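You operate a simulated robot arm through the tools that you are given. There is no shell and no other tool.

You are at the controls of a simulated robot arm. One attempt, no reset.

JOB
Restock the cup wells with the yellow cup and the green cup.
Fine: each cup nests in the well of its size; close the clear cover again. Where these are worked on the way, their far stop is far enough and under half their travel is too little: clear cover.

Only the result counts: the job must be done as asked and must still hold three seconds after the hand-in. Knocking over, shifting, dropping, spilling or breaking anything else fails it. Lids that push on must go on centred and level and be pressed home; caps that screw on are set level and turned clockwise until they are tight.

ROBOT AND FRAMES
A 7-joint arm with a two-finger parallel gripper, fixed in place. Base frame: the origin is at the foot of the arm, x ahead of it, y to its left, z up. Readings come in mm, degrees, newtons and seconds.
Its first joint turns from -149.0 to 149.0 degrees. Payload 3.43 kg.
The tool frame sits at the grasp point between the pads (the TCP): z along the fingers, y along the line on which they close. The tips reach 30 mm beyond it. The gripper opens to 94 mm. The fingers are 28 mm wide and 10 mm thick; the gripper's body (50 by 96 mm) begins 55 mm behind the TCP.
Orientation is told as [roll, pitch, yaw] about the base's x, y, z axes, in that order, counted from this pose: with the fingers straight down and closing along the base's y, the tool's x points along the base's -x, its y along +y and its z along -z.

CONTROLS
- The arm moves only by the tool nudge_tool. Its argument "series" is text: rows parted by semicolons, each of 7 numbers parted by spaces: the shift along the base's x, y, z in units of 20 mm (1.0 is 20 mm), then the turn, a rotation vector about the base's x, y, z in units of 8 degrees (1.0 is 8 degrees), then the gripper command, from -1 (shut) to 1 (fully open), values between in proportion. In form: dx dy dz rx ry rz jaw; .... A call has 1 to 20 rows; each row shifts and turns the commanded pose from where the row before left it. A call with a number of a shift or a turn outside -1 to 1 is refused whole. A row lasts 0.2 s, in which the tool goes at most 50 mm and 8.6 degrees; a call with a longer step from one row to the next is refused whole, and so is a gripper value outside its range. A pose out of reach is approached as far as the arm can. The call stops where the force on the tool passes 40 N (or 10 N more than at its start, if that is more) or the arm is blocked; 0.2 s more then pass. The fingers move at their own pace (about 45 mm/s each) and stop on an object; they squeeze with about 33 N. The grip force told is the motor's: it shows also when the fingers shut on nothing. Time passes only in rows, and 0.2 s behind the last, so rows that do not move let the fingers close. It gives the time, the measured TCP pose, the force on the tool (base axes), the opening and the grip force at its end, in the units of the frame above (readings bear some noise), with the torque about the TCP (base axes, N m) and any sound that the robot's microphone picked up, and new pictures: "show" is both (left out), scene, wrist or none.
- Cameras (640 x 400 px; columns grow to the right, rows downward): "scene" is fixed at [225.1, 659, 1502.6]; the picture's right is [0.79, -0.61, 0.00], its down [-0.50, -0.65, -0.57] and it looks along [0.34, 0.45, -0.82] (base axes); focal length 217 px, centre (320, 200). "wrist" rides on the gripper at [76, 14, -103] in the tool frame; the picture's right is [-0.18, 0.98, 0.00], its down [-0.75, -0.14, -0.64] and it looks along [-0.63, -0.12, 0.77] (tool axes); focal length 243 px, centre (320, 200). There is no depth. A picture from a camera that has moved, and an enlarged one, comes with that camera's place and axes in the base frame and with its lens. The place of the scene camera against the robot may be out by one fixed shift of up to 18 mm in any direction.
- enlarge(camera, box): a new picture of the part [left, top, right, bottom] of that camera's present view, enlarged. The clock stands still meanwhile.
- close_job(): hands the job in; it is judged then, once.

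Places have to be worked out from the pictures, the camera data and where the tool is seen. Open the gripper and draw the arm clear of the work before you hand the job in, unless the task says otherwise.

The tools are called after "Request:" by a JSON object that holds its "op" and its "data". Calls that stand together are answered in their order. nudge_tool: Moves the arm, as the interface text tells. Its arguments: {"type":"object","properties":{"series":{"type":"string"},"show":{"type":"string","enum":["both","scene","wrist","none"]}},"required":["series"]} The other tools are called the same way: enlarge (camera, box) takes an enlarged picture of a part of a camera's view; close_job () hands the job in.

At the start:

```text
time_s: 0.0
ee_pos: [644.9, 749.0, 1203.7]
orientation: [0.0, 0.0, 0.1]
contact_force: [0.7, -1.0, 0.4]
moment: [-0.03, -0.01, 0.0]
grip_width: 94.0
gripper_force: 0.1
```

scene: 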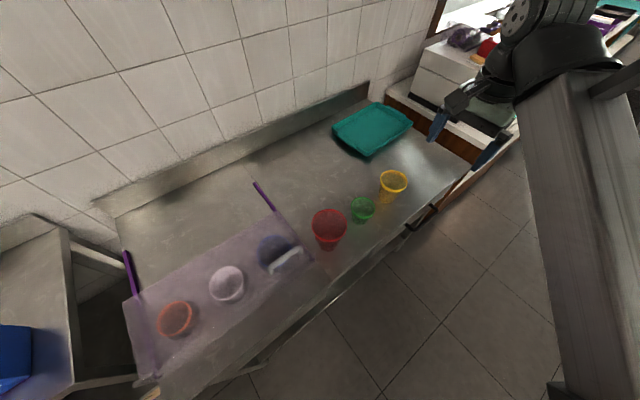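
wrist: 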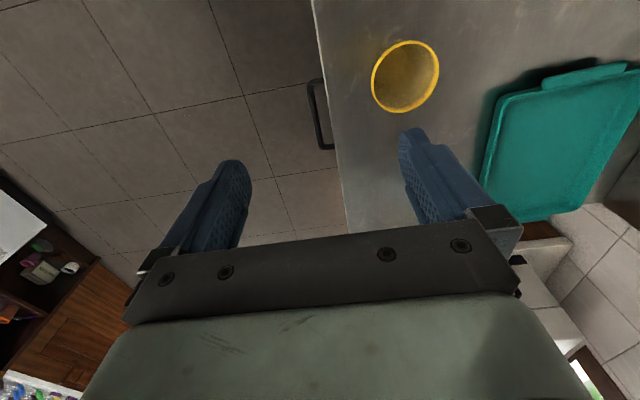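

I start by looking closer at the cover, wells and cups before moving anything.

Request:
{"op": "enlarge", "data": {"camera": "scene", "box": [100, 160, 340, 400]}}

Request:
{"op": "enlarge", "data": {"camera": "scene", "box": [290, 80, 490, 280]}}

Request:
{"op": "enlarge", "data": {"camera": "wrist", "box": [300, 0, 640, 240]}}

```text
1.67 times, centred on (220, 280) of scene
camera zoom: at [225.1, 659.0, 1502.6], right [0.79, -0.61, 0.0], down [-0.5, -0.65, -0.57], along [0.34, 0.45, -0.82], focal length 361 px, centre (487, 67)
```

zoom: 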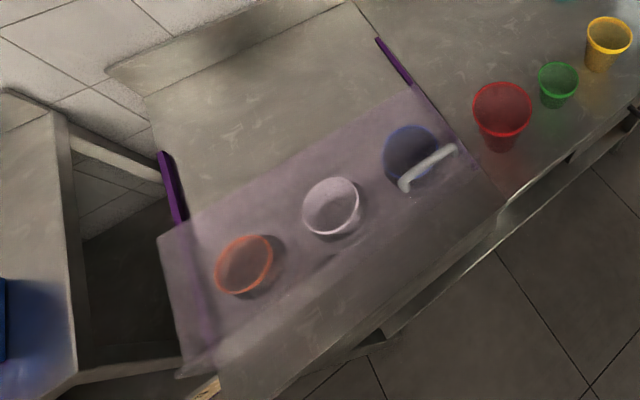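

```text
2.00 times, centred on (390, 180) of scene
camera zoom: at [225.1, 659.0, 1502.6], right [0.79, -0.61, 0.0], down [-0.5, -0.65, -0.57], along [0.34, 0.45, -0.82], focal length 433 px, centre (180, 240)
```

zoom: 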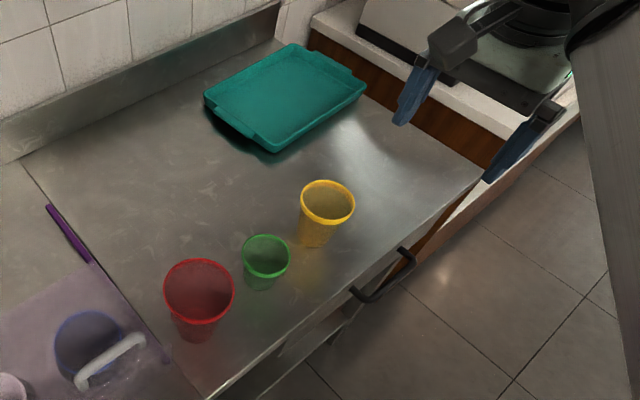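

```text
1.67 times, centred on (470, 120) of wrist
camera zoom: at [569.0, 763.1, 1307.8], right [0.18, 0.98, 0.0], down [0.75, -0.14, 0.64], along [0.63, -0.12, -0.77], focal length 404 px, centre (70, 333)
```

zoom: 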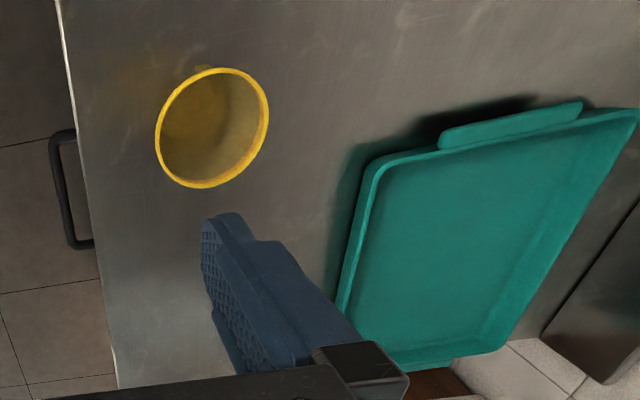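

The counter's front edge runs along x at about y≈750, and the cover seems to slide along y on the purple rails. By triangulation the yellow cup is near (660, 850, rim z≈987), at the edge of the reach, so I test it well above the cups.

Request:
{"op": "nudge_tool", "data": {"series": "0 1 -1 0 0 0 1; 0 1 -1 0 0 0 1; 0 1 -1 0 0 0 1; 0 1 -0.5 0 0 0 1; 0 0 0 0 0 0 1", "show": "both"}}

```text
time_s: 1.2
ee_pos: [644.6, 828.7, 1134.4]
orientation: [0.0, 0.0, 0.0]
contact_force: [-0.4, -0.1, 0.8]
moment: [-0.01, -0.01, 0.0]
grip_width: 94.1
gripper_force: 0.0
camera wrist: at [569.5, 843.8, 1238.1], right [0.18, 0.98, 0.0], down [0.75, -0.14, 0.64], along [0.63, -0.12, -0.77], focal length 243 px, centre (320, 200)
```

scene: 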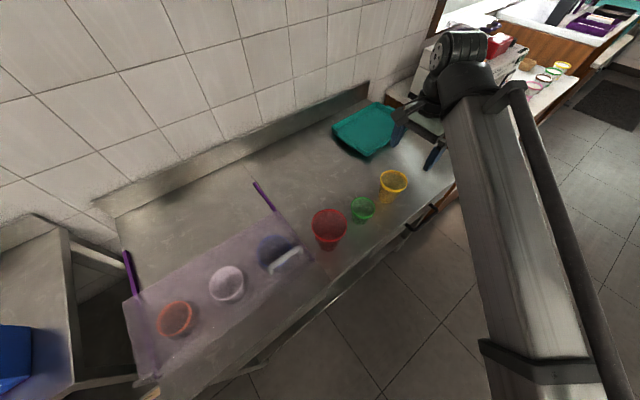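
wrist: 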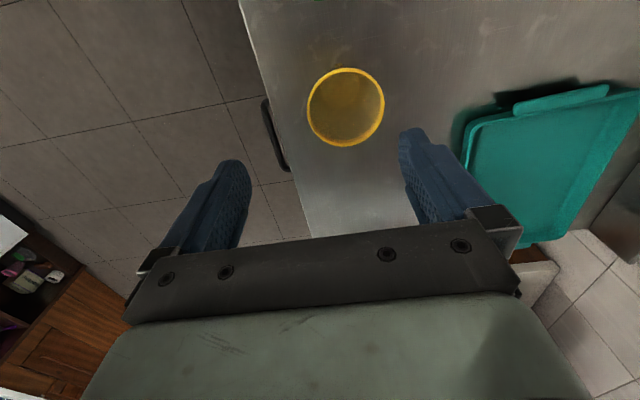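

The arm reaches this far with the tool still straight down (radius 1050). Two wrist rays put the yellow rim at about (665, 854, 969), diameter around 85 mm; I go on over the cup to check reach there.

Request:
{"op": "nudge_tool", "data": {"series": "0.5 0.6 0 0 0 0 1; 0.5 0.65 0 0 0 0 1; 0 0 -1 0 0 0 1; 0 0 -1 0 0 0 1; 0 0 0 0 0 0 1", "show": "both"}}

```text
time_s: 2.4
ee_pos: [664.5, 852.7, 1093.4]
orientation: [0.0, 0.0, -0.1]
contact_force: [-0.5, 0.7, -0.6]
moment: [0.04, -0.01, 0.03]
grip_width: 93.9
gripper_force: 0.0
camera wrist: at [589.6, 867.9, 1197.7], right [0.18, 0.98, 0.0], down [0.75, -0.14, 0.64], along [0.63, -0.12, -0.77], focal length 243 px, centre (320, 200)
```

scene: 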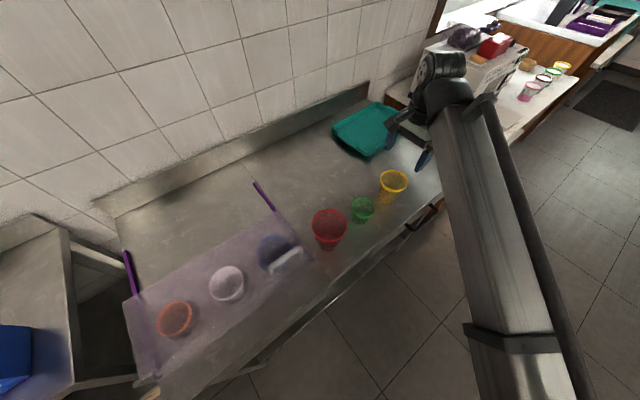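
wrist: 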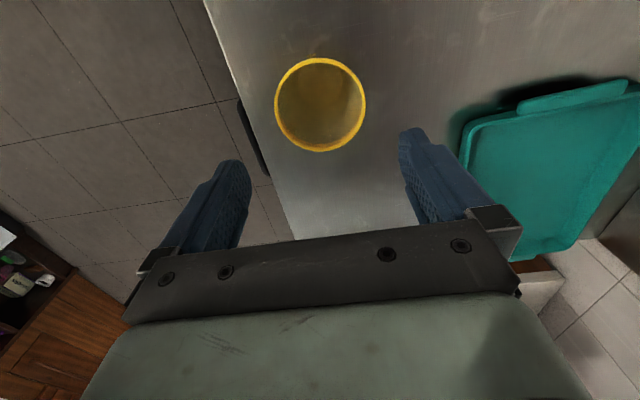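

Reach is fine here too, and the yellow cup's position is confirmed at (665, 853, 969). I move along −x at this height to locate the green and red cups from the wrist.

Request:
{"op": "nudge_tool", "data": {"series": "-1 0 0 0 0 0 1; -1 0 0 0 0 0 1; -1 0 0 0 0 0 1; -1 0 0 0 0 0 1; -1 0 0 0 0 0 1; -1 0 0 0 0 0 1; -1 0 0 0 0 0 1; 0 0 0 0 0 0 1", "show": "wrist"}}

Request:
{"op": "nudge_tool", "data": {"series": "-1 0 0.5 0 0 0 1; -1 0 0.5 0 0 0 1; -1 0 0.5 0 0 0 1; -1 0 0.5 0 0 0 1; -1 0 0.5 0 0 0 1; -1 0 0.5 0 0 0 1; -1 0 0.5 0 0 0 1; -1 0 0.5 0 0 0 1; 0 0 0 0 0 0 1", "show": "wrist"}}

```text
time_s: 4.2
ee_pos: [524.2, 853.2, 1094.5]
orientation: [0.1, 0.0, 0.0]
contact_force: [-1.0, 0.2, 0.3]
moment: [-0.01, -0.01, -0.02]
grip_width: 93.8
gripper_force: 0.0
camera wrist: at [449.9, 867.7, 1197.6], right [0.18, 0.98, 0.0], down [0.75, -0.14, 0.64], along [0.63, -0.12, -0.77], focal length 243 px, centre (320, 200)
```

wrist: 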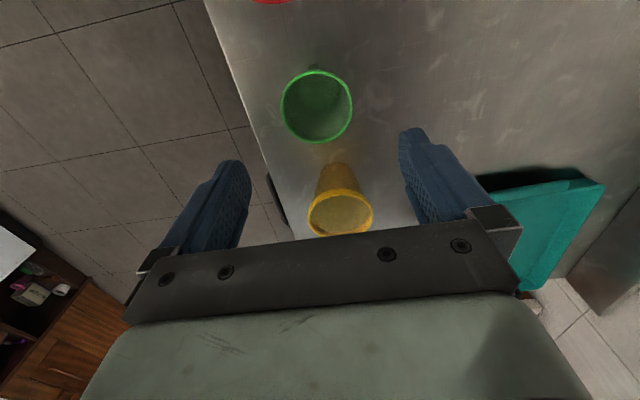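

```text
time_s: 6.2
ee_pos: [363.4, 853.6, 1174.7]
orientation: [0.0, 0.0, 0.0]
contact_force: [-0.4, 0.5, -0.2]
moment: [0.03, -0.03, -0.01]
grip_width: 94.3
gripper_force: 0.0
camera wrist: at [288.8, 867.8, 1277.5], right [0.18, 0.98, 0.0], down [0.75, -0.14, 0.64], along [0.63, -0.12, -0.77], focal length 243 px, centre (320, 200)
```

wrist: 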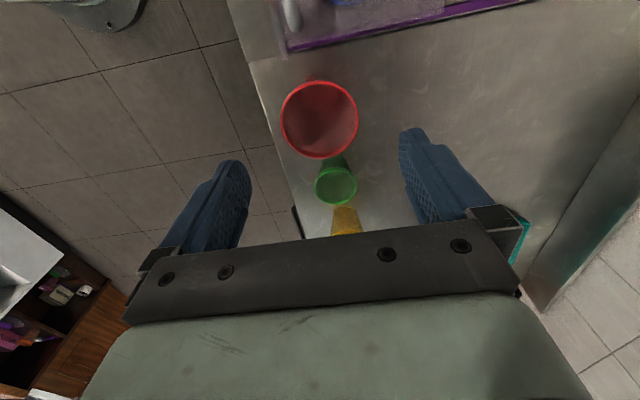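

Green rim triangulates to about (535, 848, 943), Ø≈73 mm; red is near (398, 846) and stays untouched. I continue over the cover and wells.

Request:
{"op": "nudge_tool", "data": {"series": "-1 0 0 0 0 0 1; -1 0 0 0 0 0 1; -1 0 0 0 0 0 1; -1 0 0 0 0 0 1; -1 0 0 0 0 0 1; -1 0 0 0 0 0 1; -1 0 0 0 0 0 1; -1 0 0 0 0 0 1; -1 0 0 0 0 0 1; 0 0 0 0 0 0 1", "show": "wrist"}}

Request:
{"op": "nudge_tool", "data": {"series": "-1 0 0 0 0 0 1; -1 0 0 0 0 0 1; -1 0 0 0 0 0 1; -1 0 0 0 0 0 1; -1 0 0 0 0 0 1; -1 0 0 0 0 0 1; -1 0 0 0 0 0 1; 0 0 0 0 0 0 1", "show": "wrist"}}

Request:
{"op": "nudge_tool", "data": {"series": "-1 0 0 0 0 0 1; -1 0 0 0 0 0 1; -1 0 0 0 0 0 1; -1 0 0 0 0 0 1; -1 0 0 0 0 0 1; -1 0 0 0 0 0 1; -1 0 0 0 0 0 1; 0 0 0 0 0 0 1", "show": "both"}}

```text
time_s: 8.4
ee_pos: [184.6, 854.1, 1173.2]
orientation: [0.0, 0.0, -0.1]
contact_force: [-0.7, -0.1, 0.5]
moment: [-0.02, 0.0, 0.01]
grip_width: 94.0
gripper_force: 0.1
camera wrist: at [108.8, 868.3, 1277.8], right [0.18, 0.98, 0.0], down [0.75, -0.14, 0.64], along [0.63, -0.12, -0.77], focal length 243 px, centre (320, 200)
```

wrist: 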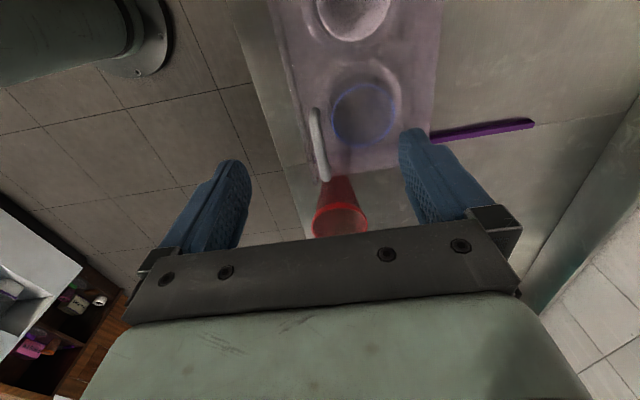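

```text
time_s: 10.2
ee_pos: [44.8, 853.2, 1175.8]
orientation: [0.0, 0.0, 0.0]
contact_force: [0.0, -0.5, -0.2]
moment: [0.01, 0.01, 0.0]
grip_width: 93.9
gripper_force: 0.1
camera wrist: at [-31.5, 868.4, 1278.4], right [0.18, 0.98, 0.0], down [0.75, -0.14, 0.64], along [0.63, -0.12, -0.77], focal length 243 px, centre (320, 200)
```

wrist: 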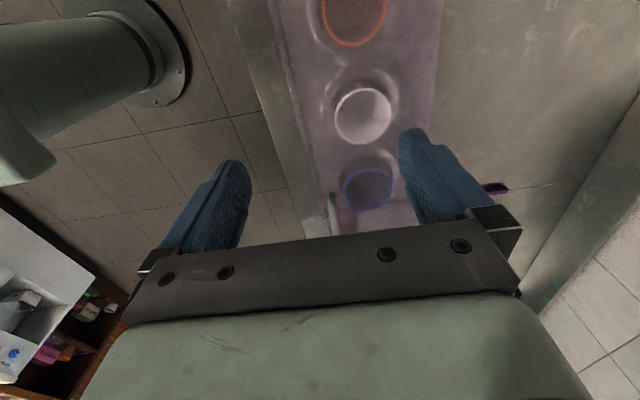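

```text
time_s: 12.0
ee_pos: [-97.1, 854.2, 1174.9]
orientation: [0.0, 0.0, 0.0]
contact_force: [0.3, 0.6, 0.5]
moment: [0.01, -0.03, 0.0]
grip_width: 94.0
gripper_force: 0.1
camera wrist: at [-171.7, 868.6, 1277.9], right [0.18, 0.98, 0.0], down [0.75, -0.14, 0.64], along [0.63, -0.12, -0.77], focal length 243 px, centre (320, 200)
```

scene: 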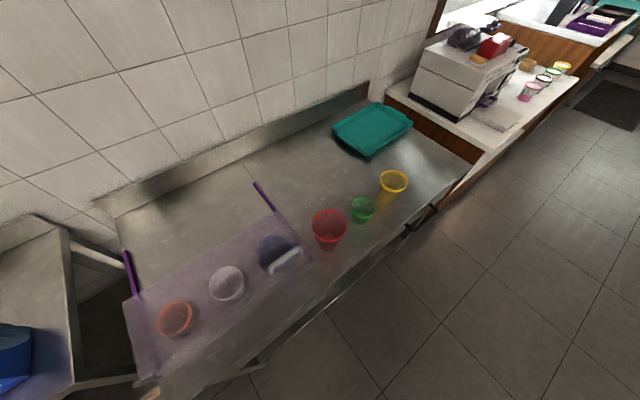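
wrist: 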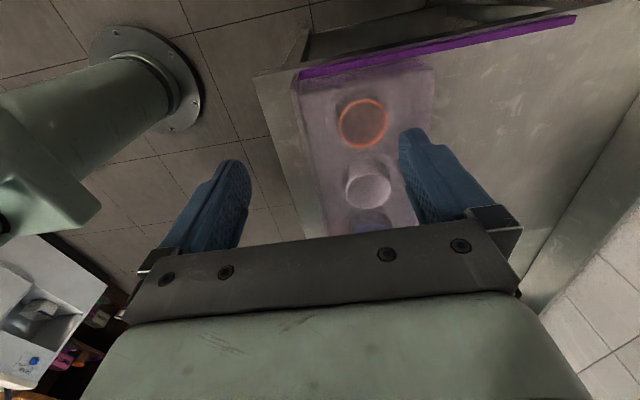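

The wells are seen from above through the cover; I enlarge this view to understand the orange and white wells' form.

Request:
{"op": "enlarge", "data": {"camera": "wrist", "box": [240, 40, 480, 240]}}

Request:
{"op": "enlarge", "data": {"camera": "scene", "box": [110, 220, 330, 400]}}

```text
2.00 times, centred on (360, 140) of wrist
camera zoom: at [-171.7, 868.6, 1277.9], right [0.18, 0.98, 0.0], down [0.75, -0.14, 0.64], along [0.63, -0.12, -0.77], focal length 485 px, centre (240, 320)
```

zoom: 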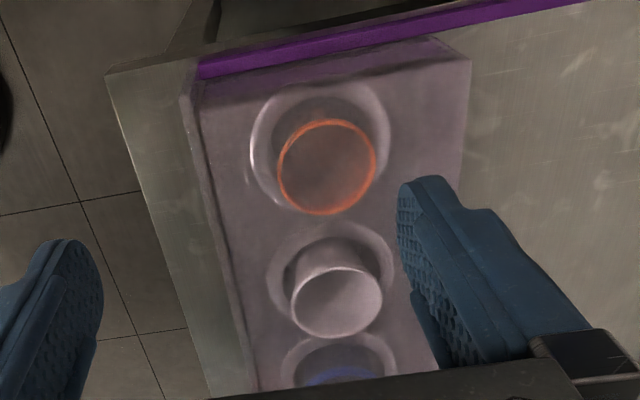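

```text
2.22 times, centred on (220, 310) of scene
camera zoom: at [225.1, 659.0, 1502.6], right [0.79, -0.61, 0.0], down [-0.5, -0.65, -0.57], along [0.34, 0.45, -0.82], focal length 482 px, centre (542, -44)
```

zoom: 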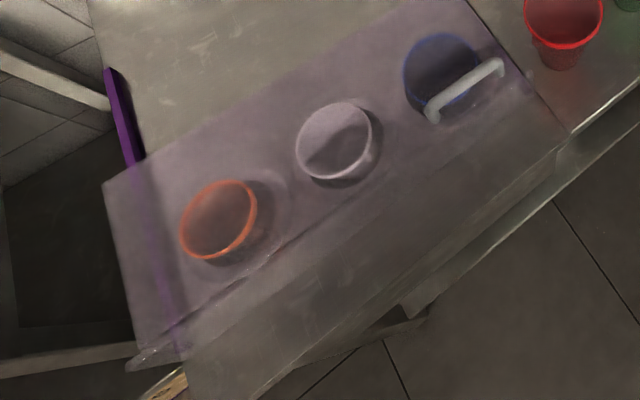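

The wells hold cups already (orange, white, blue) with rims near z≈925 under a clear cover whose handle is up front on the right. To understand the cover's shape I turn the wrist by 90° and look from the front (towards +y).

Request:
{"op": "nudge_tool", "data": {"series": "0.871 -0.56 0 0 0 0.9375 1; 0.871 -0.56 0 0 0 0.9375 1; 0.871 -0.56 0 0 0 0.9375 1; 0.871 -0.56 0 0 0 0.9375 1; 0.871 -0.56 0 0 0 0.9375 1; 0.871 -0.56 0 0 0 0.9375 1; 0.871 -0.56 0 0 0 0.9375 1; 0.871 -0.56 0 0 0 0.9375 1; 0.871 -0.56 0 0 0 0.9375 1; 0.871 -0.56 0 0 0 0.9375 1; 0.871 -0.56 0 0 0 0.9375 1; 0.871 -0.56 0 0 0 0.9375 1; 0 0 0 0 0 0 1; 0 0 0 0 0 0 1", "show": "both"}}

```text
time_s: 14.3
ee_pos: [83.4, 747.7, 1159.1]
orientation: [0.2, -1.1, 76.4]
contact_force: [0.2, 1.5, -1.6]
moment: [-0.03, -0.1, -0.08]
grip_width: 94.0
gripper_force: 0.1
out of reach, approached as far as the arm can: row 8, 9, 10, 11
stopped in row 11: the force on the tool passed its limit at 53 N (the readings are from after the stop); the commanded pose is now the measured one
camera wrist: at [52.2, 675.1, 1261.8], right [-0.91, 0.41, 0.01], down [0.31, 0.69, 0.66], along [0.26, 0.6, -0.75], focal length 243 px, centre (320, 200)
```

scene: 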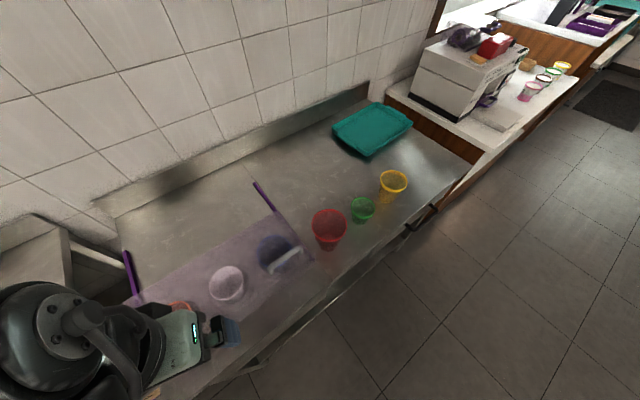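
wrist: 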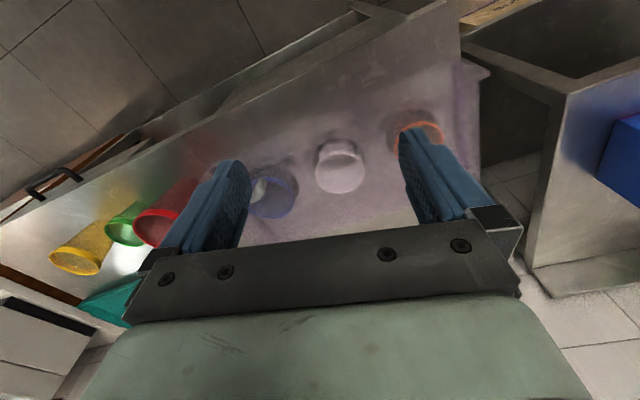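

The +90° wrist turn ran into a joint limit at about 76°; nothing seems touched. This picture is already a front view, so I enlarge it.

Request:
{"op": "enlarge", "data": {"camera": "wrist", "box": [210, 40, 510, 250]}}

Request:
{"op": "enlarge", "data": {"camera": "scene", "box": [200, 170, 350, 300]}}

```text
1.90 times, centred on (360, 145) of wrist
camera zoom: at [52.2, 675.1, 1261.8], right [-0.91, 0.41, 0.01], down [0.31, 0.69, 0.66], along [0.26, 0.6, -0.75], focal length 462 px, centre (244, 305)
```

zoom: 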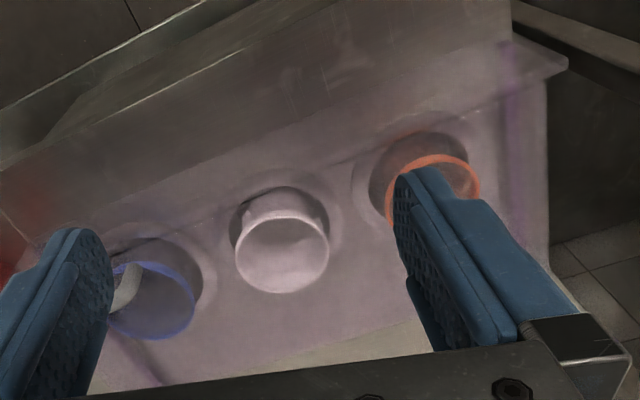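

```text
3.08 times, centred on (275, 235) of scene
camera zoom: at [225.1, 659.0, 1502.6], right [0.79, -0.61, 0.0], down [-0.5, -0.65, -0.57], along [0.34, 0.45, -0.82], focal length 667 px, centre (458, 92)
```

zoom: 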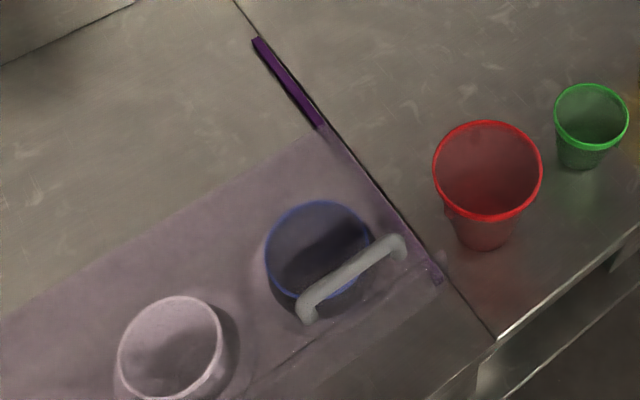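

The handle is a raised bow along x; two wrist rays put its left end near (219, 840, 958), so the cover top is about z≈935 and its rails run back to y≈1193. I undo the wrist turn and go above the handle's middle.

Request:
{"op": "nudge_tool", "data": {"series": "0.5 0 0.2 0 0 -0.9 1; 0.85 0.3 0 0 0 -0.9 1; 0.85 0.3 0 0 0 -0.9 1; 0.85 0.4 0 0 0 -0.9 1; 0.85 0.4 0 0 0 -0.9 1; 0.85 0.5 -0.2 0 0 -0.9 1; 0.85 0.5 -0.4 0 0 -0.9 1; 0.85 0.5 -0.5 0 0 -0.9 1; 0.85 0.6 -0.5 0 0 -0.9 1; 0.85 0.6 -0.5 0 0 -0.9 1; 0.85 0.5 -0.5 0 0.14 -0.55 1; 0 0 0 0 0 0 1", "show": "both"}}

```text
time_s: 16.9
ee_pos: [263.4, 839.7, 1111.3]
orientation: [0.2, 0.0, -0.1]
contact_force: [-0.6, 1.1, -0.5]
moment: [-0.01, -0.01, 0.0]
grip_width: 94.0
gripper_force: 0.1
camera wrist: at [187.9, 854.2, 1215.3], right [0.18, 0.98, 0.0], down [0.75, -0.14, 0.64], along [0.63, -0.12, -0.77], focal length 243 px, centre (320, 200)
```

scene: 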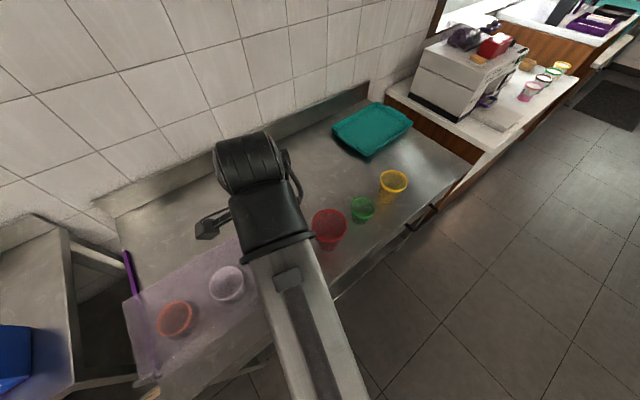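
wrist: 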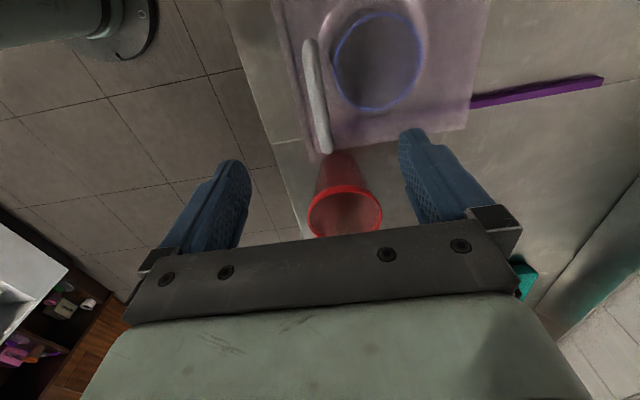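

The handle's bar lies along x from about 217 to 323 at y≈836. I set the jaws to roughly 50 mm, centre over it and come down to z≈1010.

Request:
{"op": "nudge_tool", "data": {"series": "0.35 -0.15 -1 0 0 0 0.1; 0 0 -1 0 0 0 0.1; 0 0 -1 0 0 0 0.1; 0 0 -1 0 0 0 0.1; 0 0 -0.8 0 0 0 0.1; 0 0 0 0 0 0 0.1", "show": "both"}}

```text
time_s: 18.3
ee_pos: [270.3, 836.7, 1015.3]
orientation: [0.3, 0.0, 0.0]
contact_force: [1.1, 0.7, 0.2]
moment: [0.01, 0.02, 0.02]
grip_width: 51.5
gripper_force: 0.1
camera wrist: at [195.2, 850.8, 1119.5], right [0.18, 0.98, 0.0], down [0.75, -0.14, 0.64], along [0.63, -0.11, -0.77], focal length 243 px, centre (320, 200)
```

scene: 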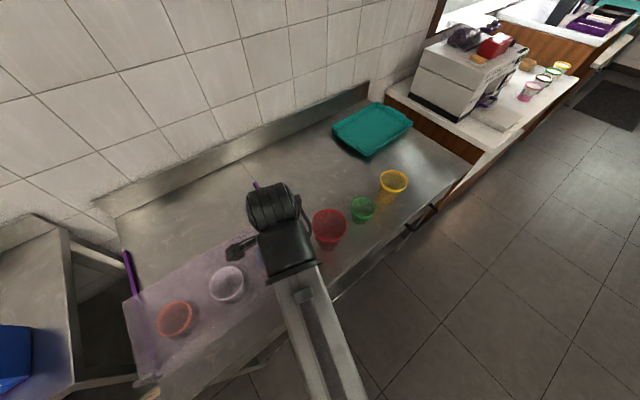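
wrist: 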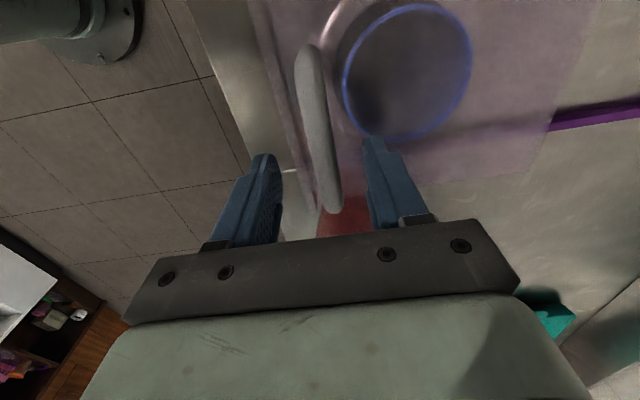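

The bar passes between the open fingers in the picture, but its height is still uncertain (about 960 or more). I enlarge to judge it before going lower.

Request:
{"op": "enlarge", "data": {"camera": "wrist", "box": [220, 20, 440, 240]}}

Request:
{"op": "enlarge", "data": {"camera": "scene", "box": [210, 160, 350, 300]}}

```text
1.82 times, centred on (330, 130) of wrist
camera zoom: at [195.2, 850.8, 1119.5], right [0.18, 0.98, 0.0], down [0.75, -0.14, 0.64], along [0.63, -0.11, -0.77], focal length 441 px, centre (302, 327)
```

zoom: 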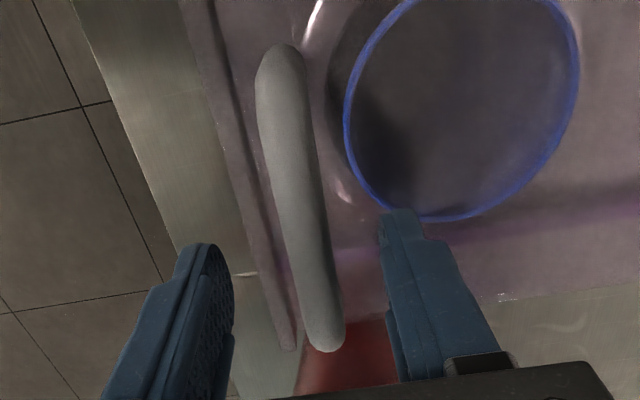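

```text
2.86 times, centred on (280, 230) of scene
camera zoom: at [225.1, 659.0, 1502.6], right [0.79, -0.61, 0.0], down [-0.5, -0.65, -0.57], along [0.34, 0.45, -0.82], focal length 619 px, centre (434, 114)
```

zoom: 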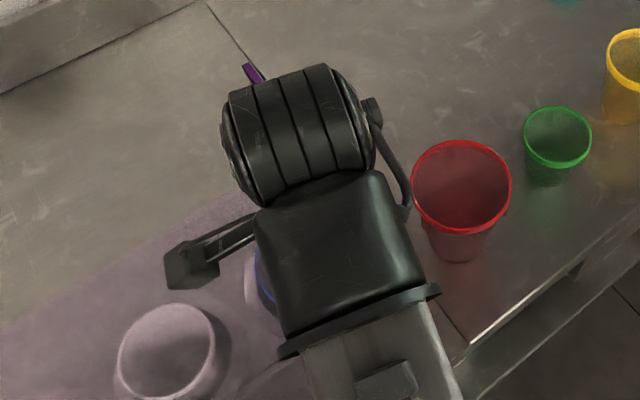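

I descend another 25 mm in small steps with the jaws straddling the bar, watching the force.

Request:
{"op": "nudge_tool", "data": {"series": "0 0 -0.5 0 0 0 0.1; 0 0 -0.5 0 0 0 0.1; 0 0 -0.25 0 0 0 0.1; 0 0 0 0 0 0 0.1", "show": "wrist"}}

```text
time_s: 19.5
ee_pos: [270.2, 836.9, 994.8]
orientation: [0.7, -0.1, 0.1]
contact_force: [-2.2, 0.1, 10.5]
moment: [0.25, 0.12, 0.02]
grip_width: 51.5
gripper_force: 0.0
stopped in row 4: the force on the tool passed its limit at 41 N (the readings are from after the stop); the commanded pose is now the measured one
camera wrist: at [195.2, 850.9, 1098.0], right [0.18, 0.98, 0.01], down [0.75, -0.15, 0.64], along [0.63, -0.11, -0.77], focal length 243 px, centre (320, 200)
```

wrist: 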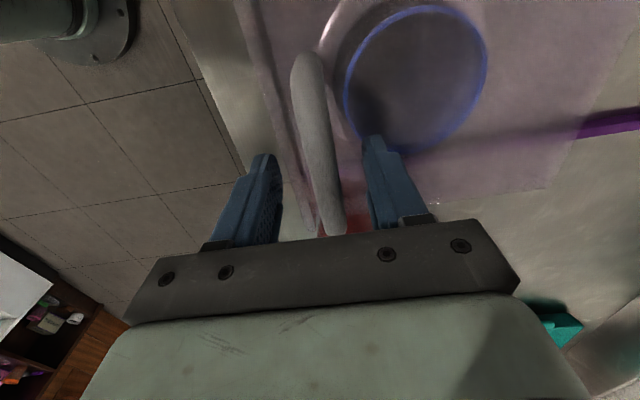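

The rear fingertip touched the cover top at z≈965, so the bar sits around z≈990–1005 between my fingers. I lift 3 mm, centre on the bar and close on it.

Request:
{"op": "nudge_tool", "data": {"series": "0 0.1 0.2 0 0 0 0.1; 0 0 0 0 0 0 -0.3; 0 0 0 0 0 0 -1; 0 0 0 0 0 0 -1; 0 0 0 0 0 0 -1; 0 0 0 0 0 0 -1", "show": "wrist"}}

```text
time_s: 20.9
ee_pos: [271.2, 840.4, 997.9]
orientation: [0.6, -0.1, 0.1]
contact_force: [1.3, 15.4, 1.0]
moment: [0.02, 0.0, -0.07]
grip_width: 18.1
gripper_force: 45.3
camera wrist: at [195.2, 854.1, 1100.7], right [0.18, 0.98, 0.01], down [0.75, -0.15, 0.64], along [0.63, -0.11, -0.77], focal length 243 px, centre (320, 200)
```

wrist: 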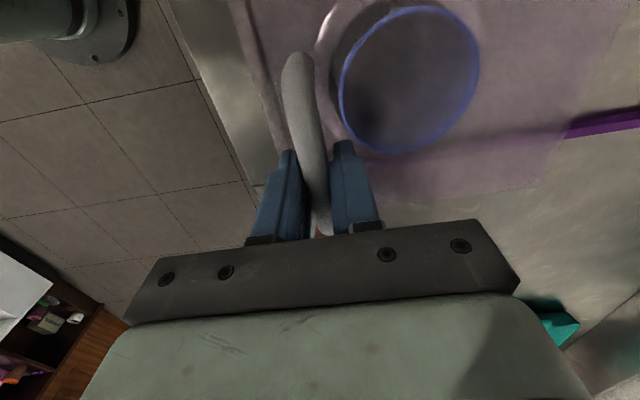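

The bar is gripped (18 mm wide). I try a small push back along +y and watch the force to confirm the slide direction.

Request:
{"op": "nudge_tool", "data": {"series": "0 0.25 0 0 0 0 -1; 0 0.25 0 0 0 0 -1; 0 0.5 0 0 0 0 -1; 0 0 0 0 0 0 -1", "show": "both"}}

```text
time_s: 21.9
ee_pos: [271.1, 860.4, 997.3]
orientation: [0.4, 0.1, 0.0]
contact_force: [1.3, -0.6, -1.8]
moment: [-0.01, 0.16, -0.03]
grip_width: 18.2
gripper_force: 44.9
camera wrist: at [195.3, 873.5, 1100.8], right [0.18, 0.98, 0.01], down [0.75, -0.15, 0.64], along [0.63, -0.11, -0.77], focal length 243 px, centre (320, 200)
```

scene: 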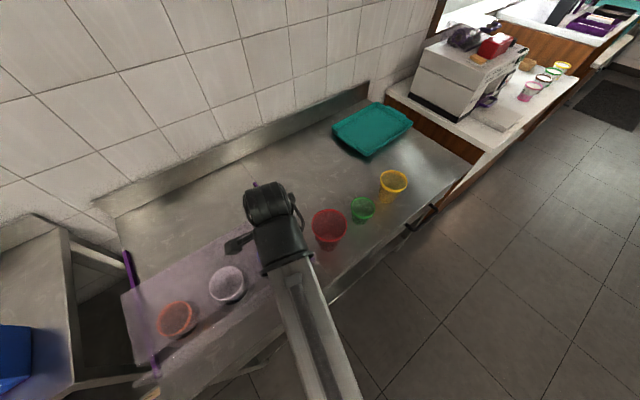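
wrist: 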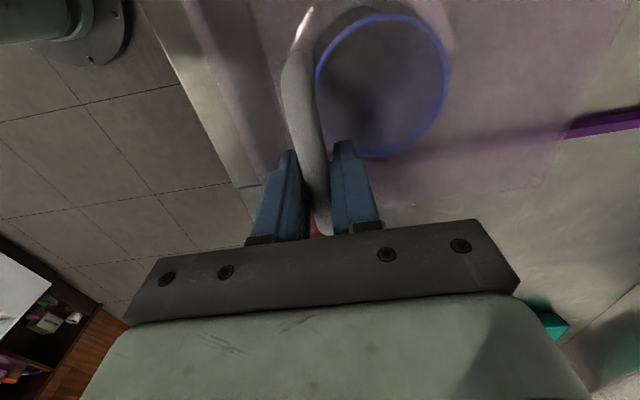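

The cover slides freely with +y. I continue pushing it back in a gentle run.

Request:
{"op": "nudge_tool", "data": {"series": "0 0.5 0 0 0 0 -1; 0 0.6 0 0 0 0 -1; 0 0.6 0 0 0 0 -1; 0 0.6 0 0 0 0 -1; 0 0.6 0 0 0 0 -1; 0 0.6 0 0 0 0 -1; 0 0.6 0 0 0 0 -1; 0 0.6 0 0 0 0 -1; 0 0.6 0 0 0 0 -1; 0 0 0 0 0 0 -1", "show": "both"}}

```text
time_s: 24.1
ee_pos: [271.0, 966.3, 996.8]
orientation: [0.5, 0.0, 0.1]
contact_force: [-1.8, 0.9, 0.3]
moment: [-0.04, -0.16, -0.08]
grip_width: 17.9
gripper_force: 45.1
camera wrist: at [195.3, 979.9, 1100.8], right [0.18, 0.98, 0.01], down [0.75, -0.15, 0.64], along [0.63, -0.11, -0.77], focal length 243 px, centre (320, 200)
```

scene: 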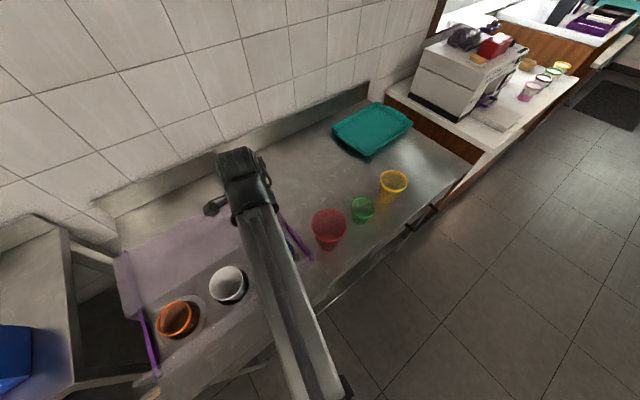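
wrist: 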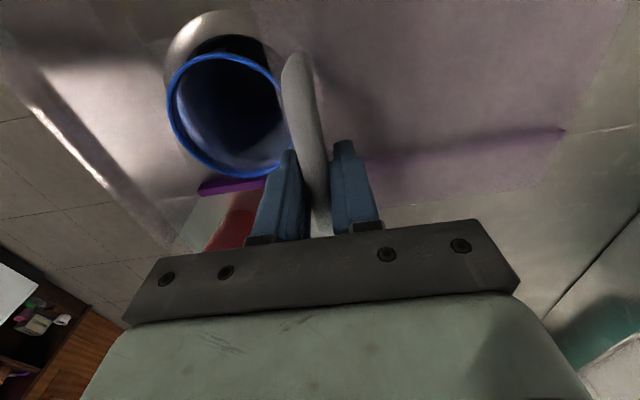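

The cover has gone 126 mm and now clears most of the wells. I keep pushing towards the far stop in smaller steps.

Request:
{"op": "nudge_tool", "data": {"series": "0 0.5 0 0 0 0 -1; 0 0.5 0 0 0 0 -1; 0 0.5 0 0 0 0 -1; 0 0.5 0 0 0 0 -1; 0 0.5 0 0 0 0 -1; 0 0.5 0 0 0 0 -1; 0 0.5 0 0 0 0 -1; 0 0.5 0 0 0 0 -1; 0 0 0 0 0 0 -1", "show": "both"}}

```text
time_s: 25.8
ee_pos: [270.7, 1030.2, 997.9]
orientation: [-0.4, 0.0, 0.0]
contact_force: [0.0, -7.2, 6.3]
moment: [-0.05, 0.2, 0.01]
grip_width: 18.2
gripper_force: 44.3
stopped in row 8: the force on the tool passed its limit at 49 N (the readings are from after the stop); the commanded pose is now the measured one
camera wrist: at [195.4, 1046.2, 1100.4], right [0.18, 0.98, -0.01], down [0.75, -0.14, 0.64], along [0.63, -0.12, -0.77], focal length 243 px, centre (320, 200)
```

scene: 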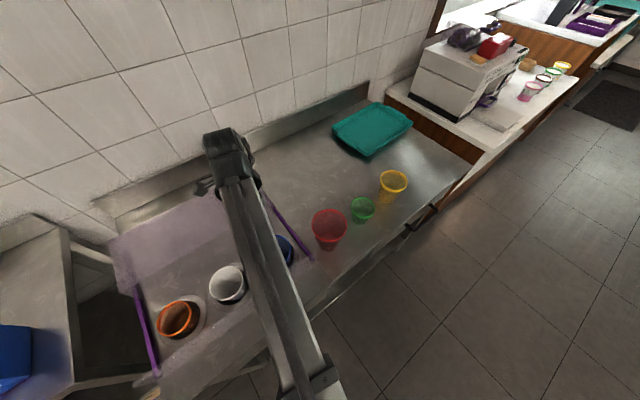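
wrist: 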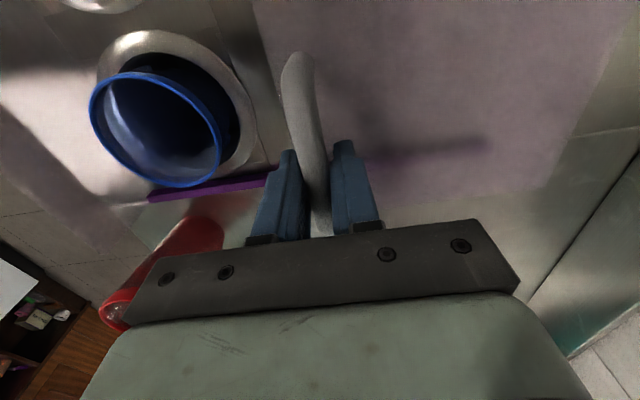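

The far stop is reached at y≈1030 (190 mm of travel). I release the bar and rise clear.

Request:
{"op": "nudge_tool", "data": {"series": "0 0 0 0 0 0 -0.2; 0 0 0 0 0 0 0.1; 0 0 0 0 0 0 0.1; 0 0 0.5 0 0 0 0.1; 0 0 1 0 0 0 0.1; 0 0 1 0 0 0 0.1; 0 0 1 0 0 0 0.1; 0 0 0 0 0 0 0.1", "show": "both"}}

```text
time_s: 27.6
ee_pos: [270.5, 1032.3, 1065.8]
orientation: [-0.4, 0.0, 0.1]
contact_force: [-0.3, -0.3, -0.5]
moment: [0.04, -0.02, 0.0]
grip_width: 51.5
gripper_force: 0.1
camera wrist: at [194.9, 1047.7, 1169.2], right [0.18, 0.98, -0.01], down [0.75, -0.14, 0.64], along [0.63, -0.12, -0.77], focal length 243 px, centre (320, 200)
```

scene: 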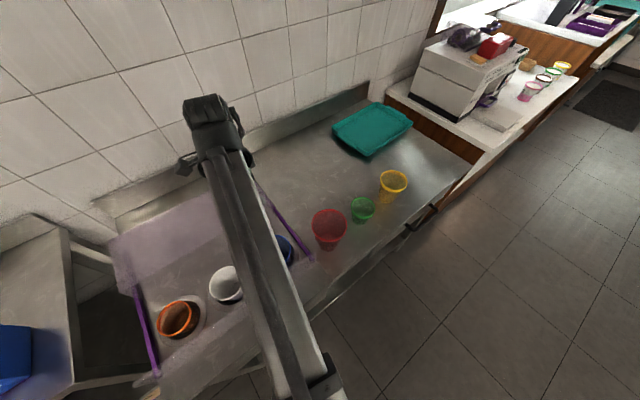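
wrist: 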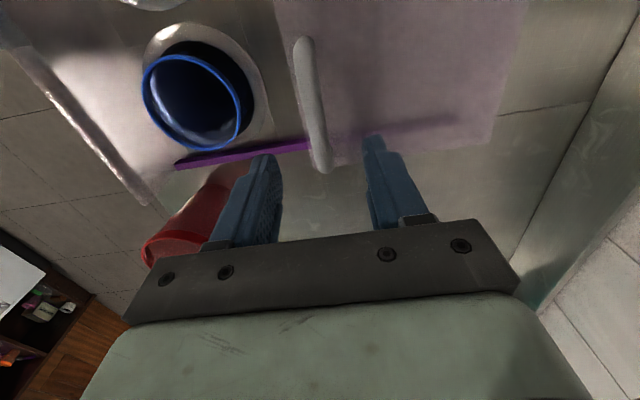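

The wells are exposed now. I move over them to measure the rims of blue, white and orange properly.

Request:
{"op": "nudge_tool", "data": {"series": "-0.69 -0.89 0.34 0 0 0 1; -0.69 -0.89 0.34 0 0 0 1; -0.69 -0.89 0.34 0 0 0 1; -0.69 -0.89 0.34 0 0 0 1; -0.69 -0.89 0.34 0 0 0 1; -0.69 -0.89 0.34 0 0 0 1; -0.69 -0.89 0.34 0 0 0 1; -0.69 -0.89 0.34 0 0 0 1; 0 0 0 0.05 0 0 1; 0 0 0 0 0 0 1", "show": "wrist"}}

Request:
{"op": "enlarge", "data": {"camera": "wrist", "box": [260, 0, 440, 200]}}

Request:
{"op": "nudge_tool", "data": {"series": "-1 0 0 0 0 0 1; -1 0 0 0 0 0 1; -1 0 0 0 0 0 1; -1 0 0 0 0 0 1; -1 0 0 0 0 0 1; -1 0 0 0 0 0 1; -1 0 0 0 0 0 1; 0 0 0 0 0 0 1", "show": "wrist"}}

Request:
{"op": "enlarge", "data": {"camera": "wrist", "box": [260, 0, 440, 200]}}

Request:
{"op": "nudge_tool", "data": {"series": "-1 0 0 0 0 0 1; -1 0 0 0 0 0 1; -1 0 0 0 0 0 1; -1 0 0 0 0 0 1; -1 0 0 0 0 0 1; -1 0 0 0 0 0 1; -1 0 0 0 0 0 1; 0 0 0 0 0 0 1", "show": "both"}}

Request:
{"op": "enlarge", "data": {"camera": "wrist", "box": [260, 0, 440, 200]}}

Request:
{"op": "enlarge", "data": {"camera": "scene", "box": [110, 180, 350, 380]}}

```text
time_s: 29.8
ee_pos: [160.9, 890.5, 1121.4]
orientation: [0.0, 0.0, 0.0]
contact_force: [0.0, 0.9, -0.9]
moment: [-0.01, 0.01, -0.01]
grip_width: 94.1
gripper_force: 0.1
camera wrist: at [84.9, 904.5, 1224.1], right [0.18, 0.98, 0.0], down [0.75, -0.14, 0.64], along [0.63, -0.12, -0.77], focal length 243 px, centre (320, 200)
```

wrist: 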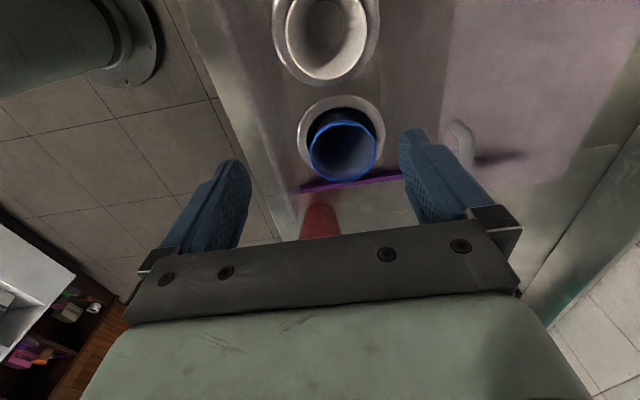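

```text
2.00 times, centred on (350, 100) of wrist
camera zoom: at [84.9, 904.5, 1224.1], right [0.18, 0.98, 0.0], down [0.75, -0.14, 0.64], along [0.63, -0.12, -0.77], focal length 485 px, centre (260, 400)
```

zoom: 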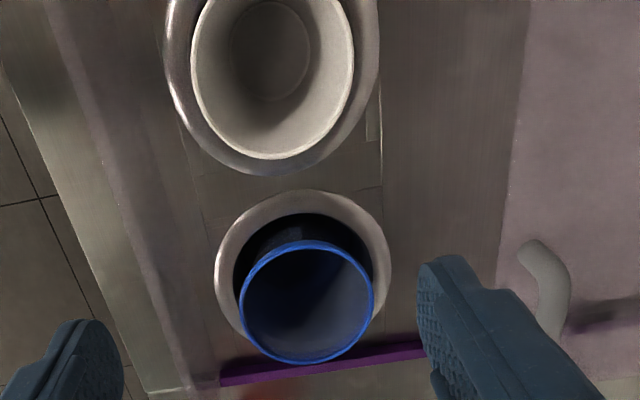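

```text
time_s: 31.6
ee_pos: [19.4, 890.2, 1120.2]
orientation: [0.0, 0.0, 0.1]
contact_force: [0.4, 0.1, 0.2]
moment: [0.04, 0.01, 0.0]
grip_width: 94.0
gripper_force: 0.0
camera wrist: at [-55.9, 904.5, 1223.4], right [0.18, 0.98, 0.0], down [0.75, -0.14, 0.64], along [0.63, -0.12, -0.77], focal length 243 px, centre (320, 200)
```

wrist: 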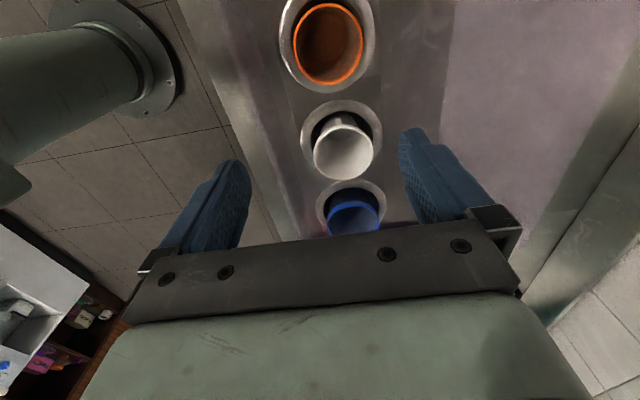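

```text
2.00 times, centred on (350, 100) of wrist
camera zoom: at [-55.9, 904.5, 1223.4], right [0.18, 0.98, 0.0], down [0.75, -0.14, 0.64], along [0.63, -0.12, -0.77], focal length 485 px, centre (260, 400)
```

zoom: 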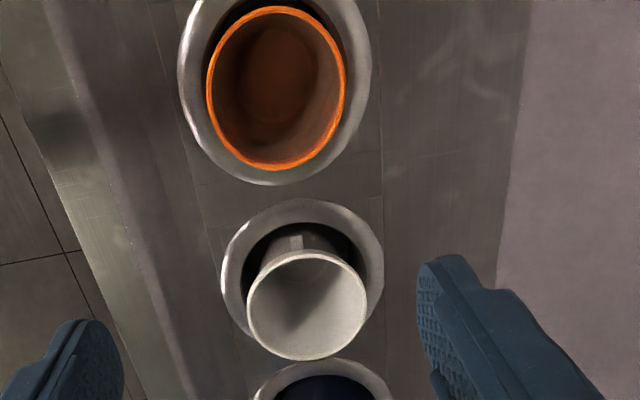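

```text
time_s: 33.4
ee_pos: [-120.4, 889.5, 1119.2]
orientation: [0.1, 0.0, 0.0]
contact_force: [0.1, 0.8, 0.0]
moment: [0.02, 0.0, 0.03]
grip_width: 94.3
gripper_force: 0.0
camera wrist: at [-195.5, 904.2, 1223.3], right [0.18, 0.98, 0.0], down [0.75, -0.14, 0.64], along [0.63, -0.12, -0.77], focal length 243 px, centre (320, 200)
```

scene: 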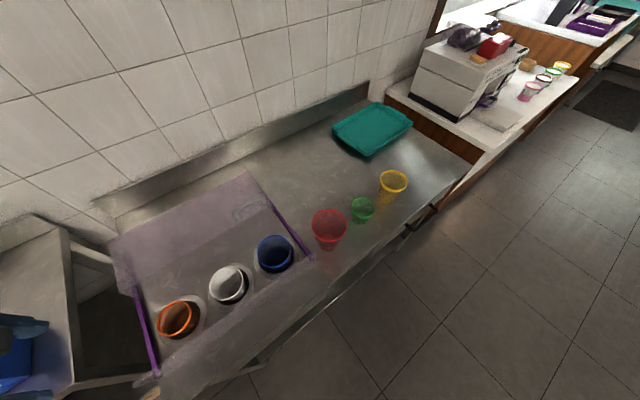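
wrist: 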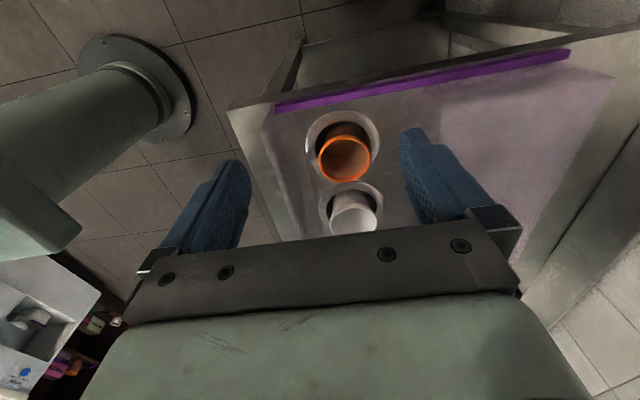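

```text
2.00 times, centred on (350, 100) of wrist
camera zoom: at [-195.5, 904.2, 1223.3], right [0.18, 0.98, 0.0], down [0.75, -0.14, 0.64], along [0.63, -0.12, -0.77], focal length 485 px, centre (260, 400)
```

zoom: 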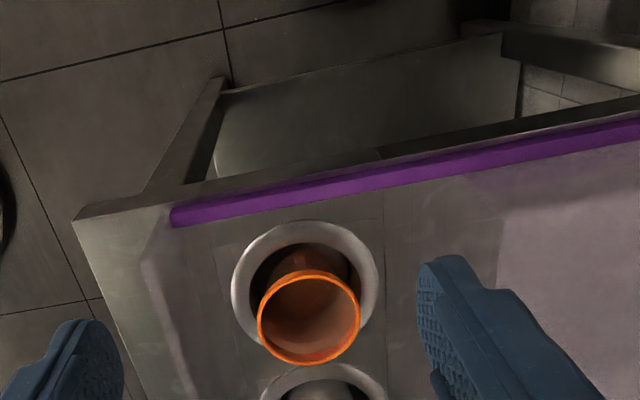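

```text
2.00 times, centred on (230, 280) of scene
camera zoom: at [225.1, 659.0, 1502.6], right [0.79, -0.61, 0.0], down [-0.5, -0.65, -0.57], along [0.34, 0.45, -0.82], focal length 433 px, centre (500, 40)
```

zoom: 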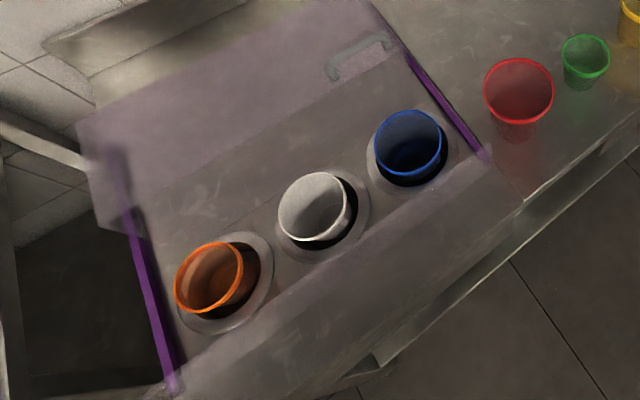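

Rim diameters: orange ≈73 mm (matches green), white ≈84 mm (matches yellow), blue ≈94 mm (matches red). So green goes to the orange well and yellow to the white one; I travel back to the loose cups for precise fixes.

Request:
{"op": "nudge_tool", "data": {"series": "1 0 0 0 0 0 1; 1 0 0 0 0 0 1; 1 0 0 0 0 0 1; 1 0 0 0 0 0 1; 1 0 0 0 0 0 1; 1 0 0 0 0 0 1; 1 0 0 0 0 0 1; 1 0 0 0 0 0 1; 1 0 0 0 0 0 1; 1 0 0 0 0 0 1; 1 -0.2 0 0 0 0 1; 1 -0.2 0 0 0 0 1; 1 -0.2 0 0 0 0 1; 1 -0.2 0 0 0 0 1; 1 -0.2 0 0 0 0 1; 1 -0.2 0 0 0 0 1; 1 -0.2 0 0 0 0 1; 1 -0.2 0 0 0 0 1; 1 -0.2 0 0 0 0 1; 1 0 0 0 0 0 1", "show": "none"}}

Request:
{"op": "nudge_tool", "data": {"series": "1 0 -0.25 0 0 0 1; 1 0 -0.25 0 0 0 1; 1 0 -0.25 0 0 0 1; 1 0 -0.25 0 0 0 1; 1 0 -0.25 0 0 0 1; 1 0 -0.25 0 0 0 1; 1 0 -0.25 0 0 0 1; 1 0 -0.25 0 0 0 1; 0.75 0 -0.25 0 0 0 1; 0 0 0 0 0 0 1; 0 0 0 0 0 0 1", "show": "wrist"}}

Request:
{"op": "enlarge", "data": {"camera": "wrist", "box": [250, 130, 410, 230]}}

Request:
{"op": "nudge_tool", "data": {"series": "1 0 0 0 0 0 1; 1 0 0 0 0 0 1; 1 0 0 0 0 0 1; 1 0 0 0 0 0 1; 0 0 0 0 0 0 1; 0 0 0 0 0 0 1", "show": "wrist"}}

Request:
{"op": "enlarge", "data": {"camera": "wrist", "box": [240, 40, 400, 240]}}

```text
time_s: 37.6
ee_pos: [281.2, 855.7, 1120.3]
orientation: [0.0, 0.1, 0.0]
contact_force: [0.3, 0.0, -0.9]
moment: [-0.01, 0.0, 0.0]
grip_width: 93.7
gripper_force: 0.1
```

```text
time_s: 40.0
ee_pos: [456.1, 853.6, 1075.1]
orientation: [0.1, 0.0, 0.0]
contact_force: [-0.1, 0.3, -0.9]
moment: [-0.01, -0.05, 0.01]
grip_width: 93.7
gripper_force: 0.1
camera wrist: at [380.6, 868.3, 1178.4], right [0.18, 0.98, 0.0], down [0.75, -0.14, 0.64], along [0.63, -0.12, -0.77], focal length 243 px, centre (320, 200)
```

wrist: 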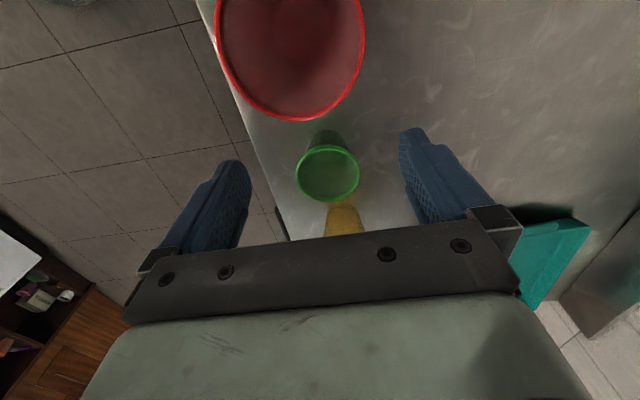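

```text
4.00 times, centred on (330, 180) of wrist
camera zoom: at [380.6, 868.3, 1178.4], right [0.18, 0.98, 0.0], down [0.75, -0.14, 0.64], along [0.63, -0.12, -0.77], focal length 970 px, centre (280, 280)
```

zoom: 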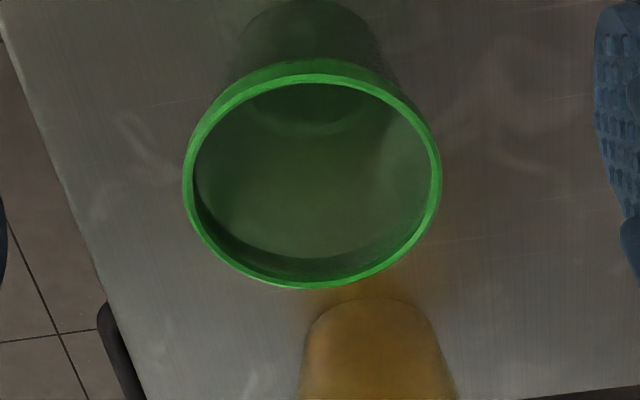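

```text
time_s: 41.4
ee_pos: [534.9, 853.8, 1075.5]
orientation: [0.0, 0.0, -0.1]
contact_force: [-0.1, -0.2, 0.4]
moment: [0.0, 0.0, 0.0]
grip_width: 94.1
gripper_force: 0.0
camera wrist: at [460.0, 868.4, 1178.8], right [0.18, 0.98, 0.0], down [0.75, -0.14, 0.64], along [0.63, -0.12, -0.77], focal length 243 px, centre (320, 200)
```

wrist: 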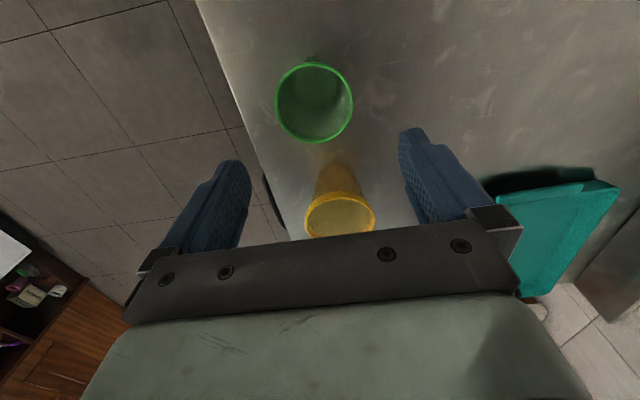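

```text
2.00 times, centred on (320, 140) of wrist
camera zoom: at [460.0, 868.4, 1178.8], right [0.18, 0.98, 0.0], down [0.75, -0.14, 0.64], along [0.63, -0.12, -0.77], focal length 485 px, centre (320, 320)
```

zoom: 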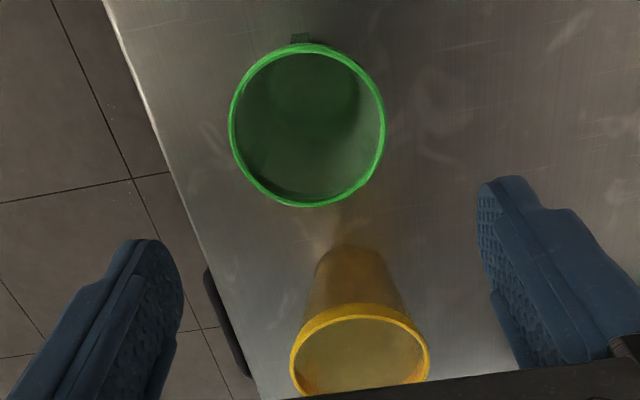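

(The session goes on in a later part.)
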